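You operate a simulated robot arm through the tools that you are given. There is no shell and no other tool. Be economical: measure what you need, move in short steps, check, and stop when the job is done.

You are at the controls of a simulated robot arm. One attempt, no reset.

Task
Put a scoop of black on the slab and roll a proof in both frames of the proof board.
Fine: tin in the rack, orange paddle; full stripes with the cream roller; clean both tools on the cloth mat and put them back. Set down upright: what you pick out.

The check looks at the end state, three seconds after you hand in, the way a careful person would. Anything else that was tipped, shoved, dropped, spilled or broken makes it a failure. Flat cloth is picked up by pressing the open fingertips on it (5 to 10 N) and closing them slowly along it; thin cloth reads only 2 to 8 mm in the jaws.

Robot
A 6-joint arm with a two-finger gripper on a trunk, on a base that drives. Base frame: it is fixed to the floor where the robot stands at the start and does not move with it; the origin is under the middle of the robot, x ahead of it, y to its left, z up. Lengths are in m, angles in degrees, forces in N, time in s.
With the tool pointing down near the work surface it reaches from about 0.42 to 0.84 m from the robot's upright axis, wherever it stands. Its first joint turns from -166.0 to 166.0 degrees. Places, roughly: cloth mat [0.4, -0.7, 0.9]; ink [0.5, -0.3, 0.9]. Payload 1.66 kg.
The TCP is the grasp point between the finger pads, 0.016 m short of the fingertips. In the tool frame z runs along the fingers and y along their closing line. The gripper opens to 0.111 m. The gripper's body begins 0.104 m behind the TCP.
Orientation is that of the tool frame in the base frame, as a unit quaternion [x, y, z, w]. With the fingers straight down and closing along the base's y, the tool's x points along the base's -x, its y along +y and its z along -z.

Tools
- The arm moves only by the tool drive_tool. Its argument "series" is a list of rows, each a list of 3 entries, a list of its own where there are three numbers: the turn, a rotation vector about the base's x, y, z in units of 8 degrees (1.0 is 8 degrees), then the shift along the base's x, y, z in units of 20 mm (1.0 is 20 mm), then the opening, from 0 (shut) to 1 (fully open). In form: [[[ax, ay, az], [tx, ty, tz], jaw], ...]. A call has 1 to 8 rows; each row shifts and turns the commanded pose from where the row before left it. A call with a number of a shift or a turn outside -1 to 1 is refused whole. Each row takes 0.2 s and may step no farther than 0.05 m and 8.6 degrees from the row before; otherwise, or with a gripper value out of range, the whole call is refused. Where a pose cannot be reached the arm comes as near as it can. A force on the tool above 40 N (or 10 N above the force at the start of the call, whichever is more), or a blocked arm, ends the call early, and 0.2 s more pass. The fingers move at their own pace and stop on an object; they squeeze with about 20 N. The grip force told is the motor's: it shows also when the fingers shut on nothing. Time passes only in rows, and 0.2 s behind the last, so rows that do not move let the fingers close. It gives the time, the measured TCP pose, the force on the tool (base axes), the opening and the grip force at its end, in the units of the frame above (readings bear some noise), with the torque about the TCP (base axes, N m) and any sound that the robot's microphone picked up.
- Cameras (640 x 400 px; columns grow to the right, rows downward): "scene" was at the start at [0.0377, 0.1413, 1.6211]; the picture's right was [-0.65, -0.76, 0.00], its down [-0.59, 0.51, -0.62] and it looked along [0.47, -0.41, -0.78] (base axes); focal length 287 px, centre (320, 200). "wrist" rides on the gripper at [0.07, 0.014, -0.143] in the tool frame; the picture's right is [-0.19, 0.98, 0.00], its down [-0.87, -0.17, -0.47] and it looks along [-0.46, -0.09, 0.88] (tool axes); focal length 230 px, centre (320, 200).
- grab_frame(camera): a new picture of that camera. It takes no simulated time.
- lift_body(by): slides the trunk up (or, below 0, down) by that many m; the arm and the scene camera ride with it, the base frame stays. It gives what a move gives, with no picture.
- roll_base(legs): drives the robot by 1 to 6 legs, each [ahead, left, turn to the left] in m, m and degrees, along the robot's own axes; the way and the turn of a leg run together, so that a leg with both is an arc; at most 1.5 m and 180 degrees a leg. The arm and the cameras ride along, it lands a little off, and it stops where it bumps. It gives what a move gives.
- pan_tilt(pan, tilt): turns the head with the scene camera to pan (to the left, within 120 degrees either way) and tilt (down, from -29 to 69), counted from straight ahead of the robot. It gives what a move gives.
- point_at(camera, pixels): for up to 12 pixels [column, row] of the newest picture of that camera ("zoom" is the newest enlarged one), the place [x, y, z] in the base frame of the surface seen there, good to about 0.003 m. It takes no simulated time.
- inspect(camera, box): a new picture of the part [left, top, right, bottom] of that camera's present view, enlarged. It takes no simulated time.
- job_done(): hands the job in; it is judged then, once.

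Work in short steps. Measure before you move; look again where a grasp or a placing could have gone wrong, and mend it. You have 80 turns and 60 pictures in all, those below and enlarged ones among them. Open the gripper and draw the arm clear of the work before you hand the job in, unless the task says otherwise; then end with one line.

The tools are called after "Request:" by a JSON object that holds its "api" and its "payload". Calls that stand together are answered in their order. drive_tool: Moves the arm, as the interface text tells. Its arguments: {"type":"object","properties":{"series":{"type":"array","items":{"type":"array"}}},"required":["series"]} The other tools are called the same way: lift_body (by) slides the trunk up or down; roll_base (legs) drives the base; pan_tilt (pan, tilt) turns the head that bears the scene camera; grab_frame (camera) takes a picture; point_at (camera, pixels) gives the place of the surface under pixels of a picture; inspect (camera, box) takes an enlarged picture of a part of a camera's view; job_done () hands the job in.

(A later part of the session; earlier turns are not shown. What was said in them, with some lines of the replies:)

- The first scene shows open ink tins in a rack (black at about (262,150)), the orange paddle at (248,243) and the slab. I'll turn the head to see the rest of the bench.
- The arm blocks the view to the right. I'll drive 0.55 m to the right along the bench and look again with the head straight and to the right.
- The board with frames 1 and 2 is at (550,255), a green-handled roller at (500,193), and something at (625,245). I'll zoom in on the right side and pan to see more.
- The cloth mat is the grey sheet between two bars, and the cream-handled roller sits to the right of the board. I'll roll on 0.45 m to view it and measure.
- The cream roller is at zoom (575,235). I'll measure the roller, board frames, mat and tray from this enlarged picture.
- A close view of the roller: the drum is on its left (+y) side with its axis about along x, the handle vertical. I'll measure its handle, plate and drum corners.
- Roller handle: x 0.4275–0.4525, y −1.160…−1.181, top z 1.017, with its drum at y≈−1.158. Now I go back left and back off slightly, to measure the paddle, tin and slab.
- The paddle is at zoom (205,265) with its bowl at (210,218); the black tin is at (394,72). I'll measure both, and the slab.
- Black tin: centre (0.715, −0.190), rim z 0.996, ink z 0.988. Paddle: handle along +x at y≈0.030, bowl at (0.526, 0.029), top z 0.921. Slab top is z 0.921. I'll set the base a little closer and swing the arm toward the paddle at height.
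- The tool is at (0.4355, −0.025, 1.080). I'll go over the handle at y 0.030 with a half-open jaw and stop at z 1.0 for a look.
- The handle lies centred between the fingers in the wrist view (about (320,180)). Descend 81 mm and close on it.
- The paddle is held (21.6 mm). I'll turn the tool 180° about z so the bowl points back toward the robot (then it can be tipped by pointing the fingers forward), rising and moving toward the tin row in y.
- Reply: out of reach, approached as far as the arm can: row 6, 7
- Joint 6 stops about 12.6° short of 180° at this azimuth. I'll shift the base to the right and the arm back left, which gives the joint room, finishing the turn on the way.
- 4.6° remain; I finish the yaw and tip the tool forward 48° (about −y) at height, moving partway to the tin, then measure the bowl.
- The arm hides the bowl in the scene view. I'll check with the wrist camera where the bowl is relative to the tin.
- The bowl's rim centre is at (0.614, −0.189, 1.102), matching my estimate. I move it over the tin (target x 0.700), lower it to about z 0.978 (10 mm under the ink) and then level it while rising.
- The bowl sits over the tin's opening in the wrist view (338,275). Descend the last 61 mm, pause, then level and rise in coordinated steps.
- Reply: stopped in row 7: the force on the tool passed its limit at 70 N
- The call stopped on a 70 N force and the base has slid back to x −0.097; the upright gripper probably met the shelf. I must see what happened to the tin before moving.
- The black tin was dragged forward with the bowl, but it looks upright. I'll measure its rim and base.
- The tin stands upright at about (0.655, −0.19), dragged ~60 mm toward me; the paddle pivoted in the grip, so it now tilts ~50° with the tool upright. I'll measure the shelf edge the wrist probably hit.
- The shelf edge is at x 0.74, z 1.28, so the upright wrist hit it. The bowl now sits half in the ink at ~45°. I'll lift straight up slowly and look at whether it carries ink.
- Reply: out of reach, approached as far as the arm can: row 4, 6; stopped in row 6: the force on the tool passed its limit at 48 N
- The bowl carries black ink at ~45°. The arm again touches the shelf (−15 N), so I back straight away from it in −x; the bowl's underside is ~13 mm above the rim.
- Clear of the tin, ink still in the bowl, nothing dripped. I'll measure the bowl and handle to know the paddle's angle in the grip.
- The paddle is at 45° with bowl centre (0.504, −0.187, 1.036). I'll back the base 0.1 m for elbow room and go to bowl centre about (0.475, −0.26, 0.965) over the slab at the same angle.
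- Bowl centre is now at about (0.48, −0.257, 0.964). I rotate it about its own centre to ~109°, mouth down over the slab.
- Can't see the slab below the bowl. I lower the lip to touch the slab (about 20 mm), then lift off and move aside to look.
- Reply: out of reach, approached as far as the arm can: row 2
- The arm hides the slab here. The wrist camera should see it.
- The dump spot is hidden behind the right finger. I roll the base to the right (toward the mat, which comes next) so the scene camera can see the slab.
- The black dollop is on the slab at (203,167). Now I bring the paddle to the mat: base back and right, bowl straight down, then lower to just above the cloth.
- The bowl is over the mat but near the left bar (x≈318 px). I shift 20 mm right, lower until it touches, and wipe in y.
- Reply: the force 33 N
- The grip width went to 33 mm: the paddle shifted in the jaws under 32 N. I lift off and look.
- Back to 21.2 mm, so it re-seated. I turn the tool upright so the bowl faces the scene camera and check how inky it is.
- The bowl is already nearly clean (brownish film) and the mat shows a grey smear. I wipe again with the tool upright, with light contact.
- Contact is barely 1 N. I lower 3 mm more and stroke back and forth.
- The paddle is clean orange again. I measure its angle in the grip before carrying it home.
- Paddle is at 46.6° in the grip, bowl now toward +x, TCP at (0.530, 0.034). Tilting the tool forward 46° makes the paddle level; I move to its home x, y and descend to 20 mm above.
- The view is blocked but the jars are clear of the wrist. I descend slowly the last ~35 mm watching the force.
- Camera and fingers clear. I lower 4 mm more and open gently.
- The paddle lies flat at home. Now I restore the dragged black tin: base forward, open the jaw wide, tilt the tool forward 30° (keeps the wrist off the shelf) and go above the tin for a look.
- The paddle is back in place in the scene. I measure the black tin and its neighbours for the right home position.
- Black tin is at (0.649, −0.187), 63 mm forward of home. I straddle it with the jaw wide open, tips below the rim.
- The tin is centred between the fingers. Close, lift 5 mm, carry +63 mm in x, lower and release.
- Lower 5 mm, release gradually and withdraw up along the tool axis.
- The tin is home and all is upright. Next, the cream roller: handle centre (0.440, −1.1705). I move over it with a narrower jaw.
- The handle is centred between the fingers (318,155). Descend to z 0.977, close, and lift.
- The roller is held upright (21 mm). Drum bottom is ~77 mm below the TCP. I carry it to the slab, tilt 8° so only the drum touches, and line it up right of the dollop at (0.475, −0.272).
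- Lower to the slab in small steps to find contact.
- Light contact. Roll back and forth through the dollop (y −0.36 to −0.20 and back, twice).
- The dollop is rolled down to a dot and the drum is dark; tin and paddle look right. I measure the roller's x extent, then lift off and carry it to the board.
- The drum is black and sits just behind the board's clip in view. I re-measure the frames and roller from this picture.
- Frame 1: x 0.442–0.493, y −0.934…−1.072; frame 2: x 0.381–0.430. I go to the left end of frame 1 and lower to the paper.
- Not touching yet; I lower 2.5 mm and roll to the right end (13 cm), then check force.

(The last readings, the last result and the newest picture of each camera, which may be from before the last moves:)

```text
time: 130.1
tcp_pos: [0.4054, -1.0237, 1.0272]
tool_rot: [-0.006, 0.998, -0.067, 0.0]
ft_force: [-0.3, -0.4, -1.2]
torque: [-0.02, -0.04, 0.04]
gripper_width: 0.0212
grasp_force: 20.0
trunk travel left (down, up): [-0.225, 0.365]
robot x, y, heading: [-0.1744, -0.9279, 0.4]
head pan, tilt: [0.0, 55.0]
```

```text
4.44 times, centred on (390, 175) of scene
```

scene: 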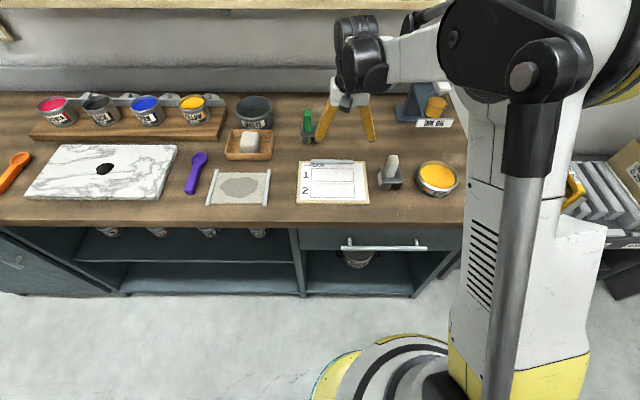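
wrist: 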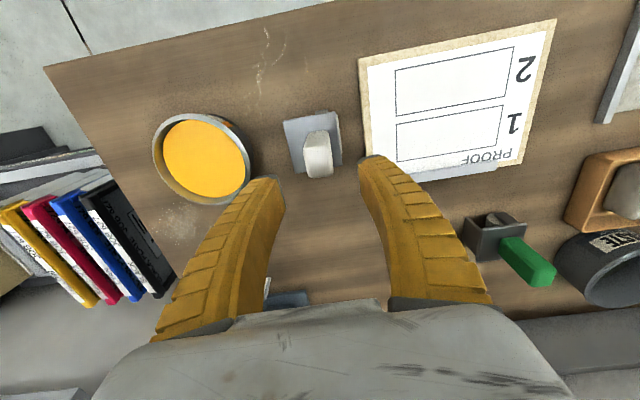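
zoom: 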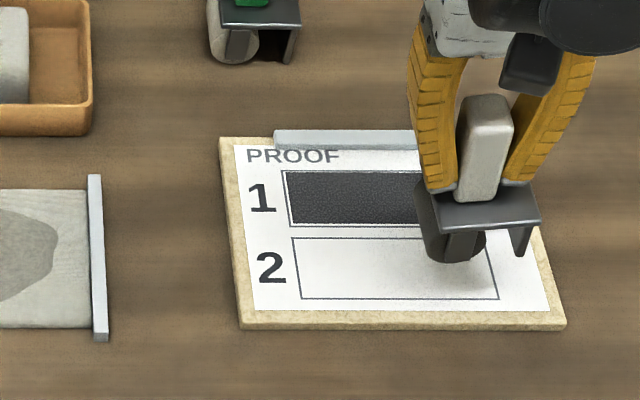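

Frame 1 has a full dark stripe. Now frame 2 the same way: back to the left end, lower, roll.

Request:
{"api": "drive_tool", "payload": {"series": [[[0, 0, 0], [0, 1, 0], 0], [[0, 0, 0], [0, 1, 0], 0], [[0, 0, 0], [0, 1, 0], 0], [[0, 0, 0], [0, 1, 0], 0], [[0, 0, 0], [0, 0.5, 0], 0], [[0, 0, 0], [0, 0, -1], 0], [[0, 0, 0], [0, 0, -0.95], 0]]}}

Request:
{"api": "drive_tool", "payload": {"series": [[[0, 0, 0], [0, 0, -0.08], 0], [[0, 0, 0], [0, -0.5, 0], 0], [[0, 0, 0], [0, -1, 0], 0], [[0, 0, 0], [0, -1, 0], 0], [[0, 0, 0], [0, -1, 0], 0], [[0, 0, 0], [0, -1, 0], 0]]}}

Request:
{"api": "drive_tool", "payload": {"series": [[[0, 0, 0], [0, -1, 0], 0], [[0, 0, 0], [0, -1, 0], 0], [[0, 0, 0], [0, 0, 1], 0], [[0, 0, 0], [0, 0, 1], 0], [[0, 0, 0], [0, 0, 1], 0]]}}

Request:
{"api": "roll_base", "payload": {"legs": [[0, 0.37, 0]]}}

Request:
{"api": "grab_frame", "payload": {"camera": "scene"}}

```text
time: 131.7
tcp_pos: [0.4071, -0.9352, 0.989]
tool_rot: [-0.005, 0.998, -0.068, 0.0]
ft_force: [-0.3, 0.4, -2.4]
torque: [0.02, -0.02, -0.01]
gripper_width: 0.0212
grasp_force: 20.4
trunk travel left (down, up): [-0.225, 0.365]
robot x, y, heading: [-0.1787, -0.9251, 0.2]
head pan, tilt: [0.0, 55.0]
```

```text
time: 133.1
tcp_pos: [0.4079, -1.0231, 0.9861]
tool_rot: [-0.006, 0.998, -0.067, 0.0]
ft_force: [6.3, 0.0, 9.0]
torque: [0.05, -0.19, 0.01]
gripper_width: 0.0252
grasp_force: 19.7
trunk travel left (down, up): [-0.225, 0.365]
robot x, y, heading: [-0.1797, -0.9295, -0.1]
head pan, tilt: [0.0, 55.0]
```

```text
time: 134.3
tcp_pos: [0.4062, -1.0627, 1.0443]
tool_rot: [-0.005, 0.998, -0.067, 0.0]
ft_force: [-0.8, 0.5, -2.9]
torque: [-0.02, 0.01, -0.04]
gripper_width: 0.0211
grasp_force: 20.3
trunk travel left (down, up): [-0.225, 0.365]
robot x, y, heading: [-0.1781, -0.9226, 0.0]
head pan, tilt: [0.0, 55.0]
```

```text
time: 136.6
tcp_pos: [0.4048, -0.6966, 1.0437]
tool_rot: [-0.003, 0.998, -0.067, 0.0]
ft_force: [0.1, 0.1, -1.9]
torque: [0.0, 0.01, -0.03]
gripper_width: 0.0212
grasp_force: 19.8
trunk travel left (down, up): [-0.225, 0.365]
robot x, y, heading: [-0.1788, -0.5588, -0.0]
head pan, tilt: [0.0, 55.0]
```

```text
8 pictures are left
```

scene: 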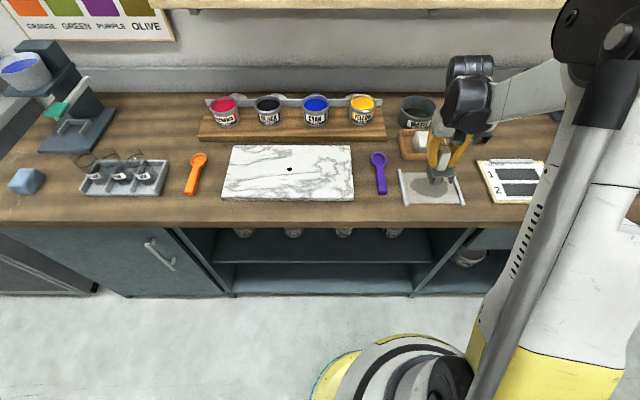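

Both stripes are visible; I zoom in on the board to check their right ends before cleaning the roller.

Request:
{"api": "inspect", "payload": {"camera": "scene", "box": [460, 150, 560, 215]}}

```text
6.15 times, centred on (510, 182) of scene
```

zoom: 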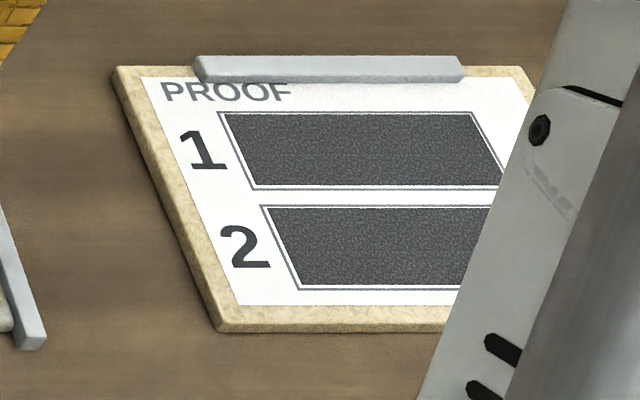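

Both stripes fill their frames. Now I roll the drum over the cloth mat repeatedly to clean it.

Request:
{"api": "drive_tool", "payload": {"series": [[[0, 0, 0], [0.6, 1, -1], 0], [[0, 0, 0], [0, 0.6, -1], 0], [[0, 0, 0], [0, 0, -0.9], 0], [[0, 0, 0], [0, 0, -0.15], 0], [[0, 0, 0], [0, -1, 0], 0], [[0, 0, 0], [0, -1, 0], 0], [[0, 0, 0], [0, -1, 0], 0]]}}

Request:
{"api": "drive_tool", "payload": {"series": [[[0, 0, 0], [0, -1, 0], 0], [[0, 0, 0], [0, -0.7, 0], 0], [[0, 0, 0], [0, 1, 0], 0], [[0, 0, 0], [0, 1, 0], 0], [[0, 0, 0], [0, 1, 0], 0], [[0, 0, 0], [0, 1, 0], 0], [[0, 0, 0], [0, 0.7, 0], 0]]}}

Request:
{"api": "drive_tool", "payload": {"series": [[[0, 0, 0], [0, -1, -0.03], 0], [[0, 0, 0], [0, -1, 0], 0], [[0, 0, 0], [0, -1, 0], 0], [[0, 0, 0], [0, -1, 0], 0], [[0, 0, 0], [0, -0.7, 0], 0], [[0, 0, 0], [0, 1, 0], 0], [[0, 0, 0], [0, 1, 0], 0], [[0, 0, 0], [0, 1, 0], 0]]}}

Request:
{"api": "drive_tool", "payload": {"series": [[[0, 0, 0], [0, 1, 0], 0], [[0, 0, 0], [0, 0.7, 0], 0], [[0, 0, 0], [0, -1, 0], 0], [[0, 0, 0], [0, -1, 0], 0], [[0, 0, 0], [0, -1, 0], 0], [[0, 0, 0], [0, -1, 0], 0], [[0, 0, 0], [0, -0.7, 0], 0]]}}

Request:
{"api": "drive_tool", "payload": {"series": [[[0, 0, 0], [0, 1, 0], 0], [[0, 0, 0], [0, 1, 0], 0], [[0, 0, 0], [0, 1, 0], 0], [[0, 0, 0], [0, 1, 0], 0], [[0, 0, 0], [0, 0.7, 0], 0], [[0, 0, 0], [0, 0, 1], 0], [[0, 0, 0], [0, 0, 1], 0], [[0, 0, 0], [0, 0, 1], 0]]}}

Request:
{"api": "inspect", "payload": {"camera": "scene", "box": [380, 110, 490, 220]}}

```text
time: 138.2
tcp_pos: [0.4179, -0.7237, 0.984]
tool_rot: [-0.004, 0.998, -0.067, 0.001]
ft_force: [4.1, -0.9, 8.3]
torque: [0.09, -0.02, -0.01]
gripper_width: 0.0254
grasp_force: 19.6
trunk travel left (down, up): [-0.225, 0.365]
robot x, y, heading: [-0.1792, -0.5595, 0.4]
head pan, tilt: [0.0, 55.0]
```

```text
time: 139.8
tcp_pos: [0.4173, -0.666, 0.984]
tool_rot: [-0.003, 0.998, -0.067, 0.0]
ft_force: [1.2, -0.4, 7.4]
torque: [0.03, 0.03, 0.0]
gripper_width: 0.0248
grasp_force: 20.3
trunk travel left (down, up): [-0.225, 0.365]
robot x, y, heading: [-0.1807, -0.5567, 0.2]
head pan, tilt: [0.0, 55.0]
```

```text
time: 141.6
tcp_pos: [0.4159, -0.6993, 0.9852]
tool_rot: [-0.004, 0.998, -0.067, -0.001]
ft_force: [1.1, -0.3, 4.0]
torque: [-0.01, 0.05, 0.01]
gripper_width: 0.0233
grasp_force: 20.1
trunk travel left (down, up): [-0.225, 0.365]
robot x, y, heading: [-0.1802, -0.56, 0.1]
head pan, tilt: [0.0, 55.0]
```

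```text
time: 143.2
tcp_pos: [0.4168, -0.7613, 0.9829]
tool_rot: [-0.003, 0.998, -0.068, 0.0]
ft_force: [0.7, -0.6, 9.5]
torque: [0.1, -0.03, 0.01]
gripper_width: 0.0259
grasp_force: 19.9
trunk travel left (down, up): [-0.225, 0.365]
robot x, y, heading: [-0.1785, -0.5603, -0.0]
head pan, tilt: [0.0, 55.0]
```

```text
time: 145.0
tcp_pos: [0.4163, -0.6666, 1.0437]
tool_rot: [-0.004, 0.998, -0.068, 0.0]
ft_force: [0.6, -0.1, -3.4]
torque: [-0.01, 0.02, 0.01]
gripper_width: 0.0211
grasp_force: 19.7
trunk travel left (down, up): [-0.225, 0.365]
robot x, y, heading: [-0.1808, -0.5598, 0.1]
head pan, tilt: [0.0, 55.0]
```

```text
3.64 times, centred on (435, 165) of scene
```

zoom: 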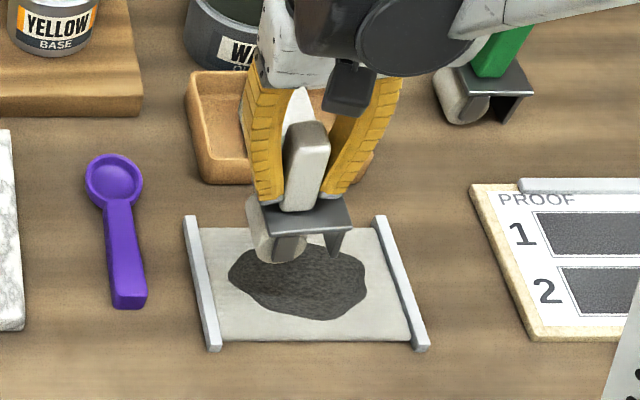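

The drum is cream again. I carry the roller home: base right 0.5 m, undo the 8° tilt, align to (0.4405, −1.170).

Request:
{"api": "roll_base", "payload": {"legs": [[0, -0.5, 0]]}}

Request:
{"api": "drive_tool", "payload": {"series": [[[1, 0, 0], [0.6, 0, 0.5], 0], [[0, 0, 0], [0.6, 0, 0], 0], [[0, 0, 0], [0, 0, 0], 0]]}}

Request:
{"api": "inspect", "payload": {"camera": "scene", "box": [370, 100, 490, 200]}}

```text
time: 148.0
tcp_pos: [0.4174, -1.1668, 1.0436]
tool_rot: [-0.005, 0.998, -0.066, 0.001]
ft_force: [-0.6, -0.1, -1.6]
torque: [0.05, 0.03, 0.02]
gripper_width: 0.0213
grasp_force: 19.6
trunk travel left (down, up): [-0.225, 0.365]
robot x, y, heading: [-0.1741, -1.0643, 0.0]
head pan, tilt: [0.0, 55.0]
```

```text
time: 148.8
tcp_pos: [0.4413, -1.1685, 1.0529]
tool_rot: [-0.005, 1.0, 0.003, 0.001]
ft_force: [0.2, 0.8, -2.8]
torque: [0.01, 0.03, 0.01]
gripper_width: 0.0211
grasp_force: 19.7
trunk travel left (down, up): [-0.225, 0.365]
robot x, y, heading: [-0.1777, -1.0545, -0.1]
head pan, tilt: [0.0, 55.0]
```

```text
4.00 times, centred on (430, 150) of scene
```

zoom: 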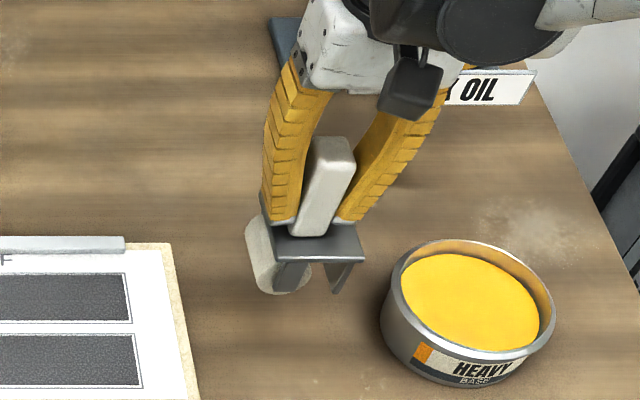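

The roller hangs level over its home spot, and both stripes reach their right ends. Lower to z ≈0.977 and check contact.

Request:
{"api": "drive_tool", "payload": {"series": [[[0, 0, 0], [0, -0.08, -1], 0], [[0, 0, 0], [0, 0, -1], 0], [[0, 0, 0], [0, 0, -1], 0], [[0, 0, 0], [0, 0, -0.6], 0], [[0, 0, 0], [0, 0, -0.15], 0], [[0, 0, 0], [0, 0, -0.1], 0]]}}

```text
time: 150.2
tcp_pos: [0.4405, -1.1684, 0.9779]
tool_rot: [-0.003, 1.0, 0.003, 0.001]
ft_force: [0.8, 1.0, 5.4]
torque: [0.02, 0.13, -0.02]
gripper_width: 0.0231
grasp_force: 19.8
trunk travel left (down, up): [-0.225, 0.365]
robot x, y, heading: [-0.177, -1.0572, -0.2]
head pan, tilt: [0.0, 55.0]
```

It stands on the bench (5 N). I open gently and rise straight up, then draw the arm clear.

Request:
{"api": "drive_tool", "payload": {"series": [[[0, 0, 0], [0, 0, 0], 0.3], [[0, 0, 0], [0, 0, 0], 0.45], [[0, 0, 0], [0, 0, 0], 0.45], [[0, 0, 0], [0, 0, 1], 0.45], [[0, 0, 0], [0, 0, 1], 0.45], [[0, 0, 0], [0, 0, 1], 0.45], [[0, 0, 0], [0, 0, 1], 0.45], [[0, 0, 0], [0, 0, 1], 0.45]]}}

Request:
{"api": "drive_tool", "payload": {"series": [[[0, 0, 0], [0, 0, 1], 0.6], [[0, 0, 0], [0, 0, 1], 0.6], [[0, 0, 0], [0, 0, 1], 0.6], [[0, 0, 0], [0, 0, 1], 1], [[0, 0, 0], [0, 0, 1], 1], [[0, 0, 0], [0, 0, 1], 1]]}}

Request:
{"api": "roll_base", "payload": {"legs": [[-0.3, 0.2, 0]]}}

Request:
{"api": "pan_tilt", "payload": {"pan": 0, "tilt": 45}}

Request:
{"api": "grab_frame", "payload": {"camera": "scene"}}

```text
time: 152.0
tcp_pos: [0.4398, -1.1685, 1.0759]
tool_rot: [-0.004, 1.0, 0.003, 0.0]
ft_force: [-0.2, -0.3, 0.2]
torque: [-0.05, -0.02, -0.02]
gripper_width: 0.0518
grasp_force: 1.5
trunk travel left (down, up): [-0.225, 0.365]
robot x, y, heading: [-0.1784, -1.0625, -0.2]
head pan, tilt: [0.0, 55.0]
```

```text
time: 153.4
tcp_pos: [0.4382, -1.1687, 1.1965]
tool_rot: [-0.005, 1.0, 0.002, 0.001]
ft_force: [0.3, -0.4, -0.1]
torque: [0.01, -0.02, -0.03]
gripper_width: 0.1109
grasp_force: 0.1
trunk travel left (down, up): [-0.225, 0.365]
robot x, y, heading: [-0.1787, -1.0598, 0.3]
head pan, tilt: [0.0, 55.0]
```

```text
time: 155.7
tcp_pos: [0.134, -0.972, 1.1968]
tool_rot: [-0.001, 1.0, 0.003, 0.001]
ft_force: [0.1, 0.6, 0.5]
torque: [-0.03, -0.03, 0.0]
gripper_width: 0.111
grasp_force: 0.1
trunk travel left (down, up): [-0.225, 0.365]
robot x, y, heading: [-0.483, -0.8568, -0.2]
head pan, tilt: [0.0, 55.0]
```

```text
time: 156.4
tcp_pos: [0.1344, -0.9732, 1.1967]
tool_rot: [-0.001, 1.0, 0.003, 0.0]
ft_force: [0.2, -1.1, -0.8]
torque: [0.01, -0.01, -0.03]
gripper_width: 0.1106
grasp_force: 0.0
trunk travel left (down, up): [-0.225, 0.365]
robot x, y, heading: [-0.4802, -0.8569, -0.0]
head pan, tilt: [0.0, 45.0]
```

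```text
4 pictures are left
```

scene: 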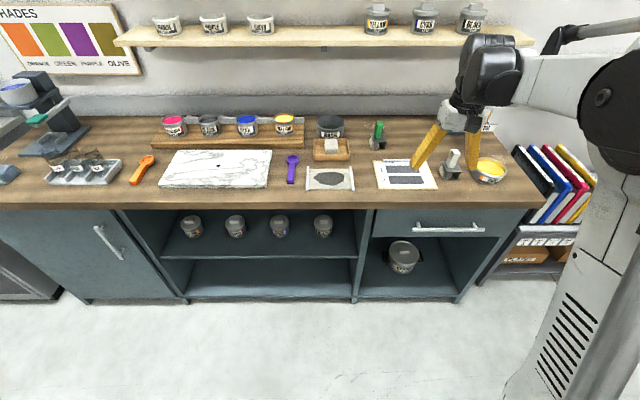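

Everything stands in place and the arm is clear. A last zoom on the tins and paddle to confirm the black tin's alignment.

Request:
{"api": "inspect", "payload": {"camera": "scene", "box": [110, 100, 310, 200]}}

Request:
{"api": "inspect", "payload": {"camera": "scene", "box": [360, 110, 520, 200]}}

```text
3.20 times, centred on (210, 150) of scene
```

zoom: 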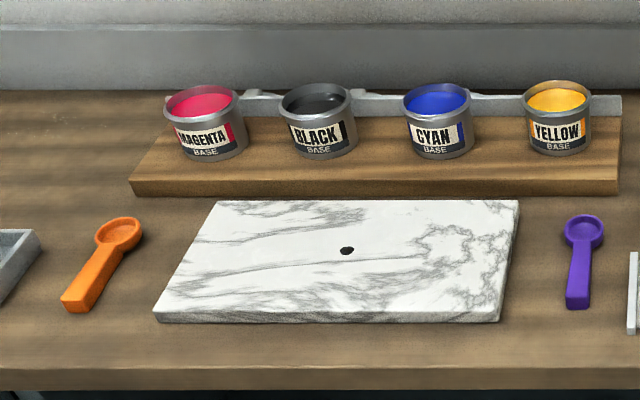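

```text
4.00 times, centred on (440, 155) of scene
```

zoom: 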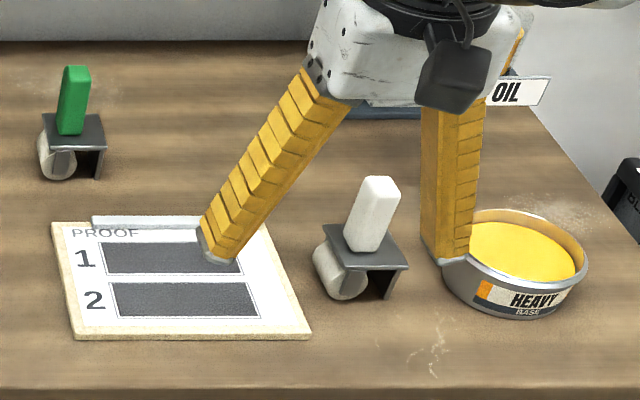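

All is in order: tins aligned in the rack, ink on the slab, both frames filled, tools clean and home. I hand in.

Request:
{"api": "job_done", "payload": {}}

```text
The job is handed in.
```

The job is handed in: black is on the slab, both proof frames hold full stripes, and the orange paddle and cream roller were wiped clean and put back. While I scooped, the wrist hit the shelf and dragged the black tin about 63 mm forward. I lifted it back to its place in the rack, upright, and saw no spilled ink.
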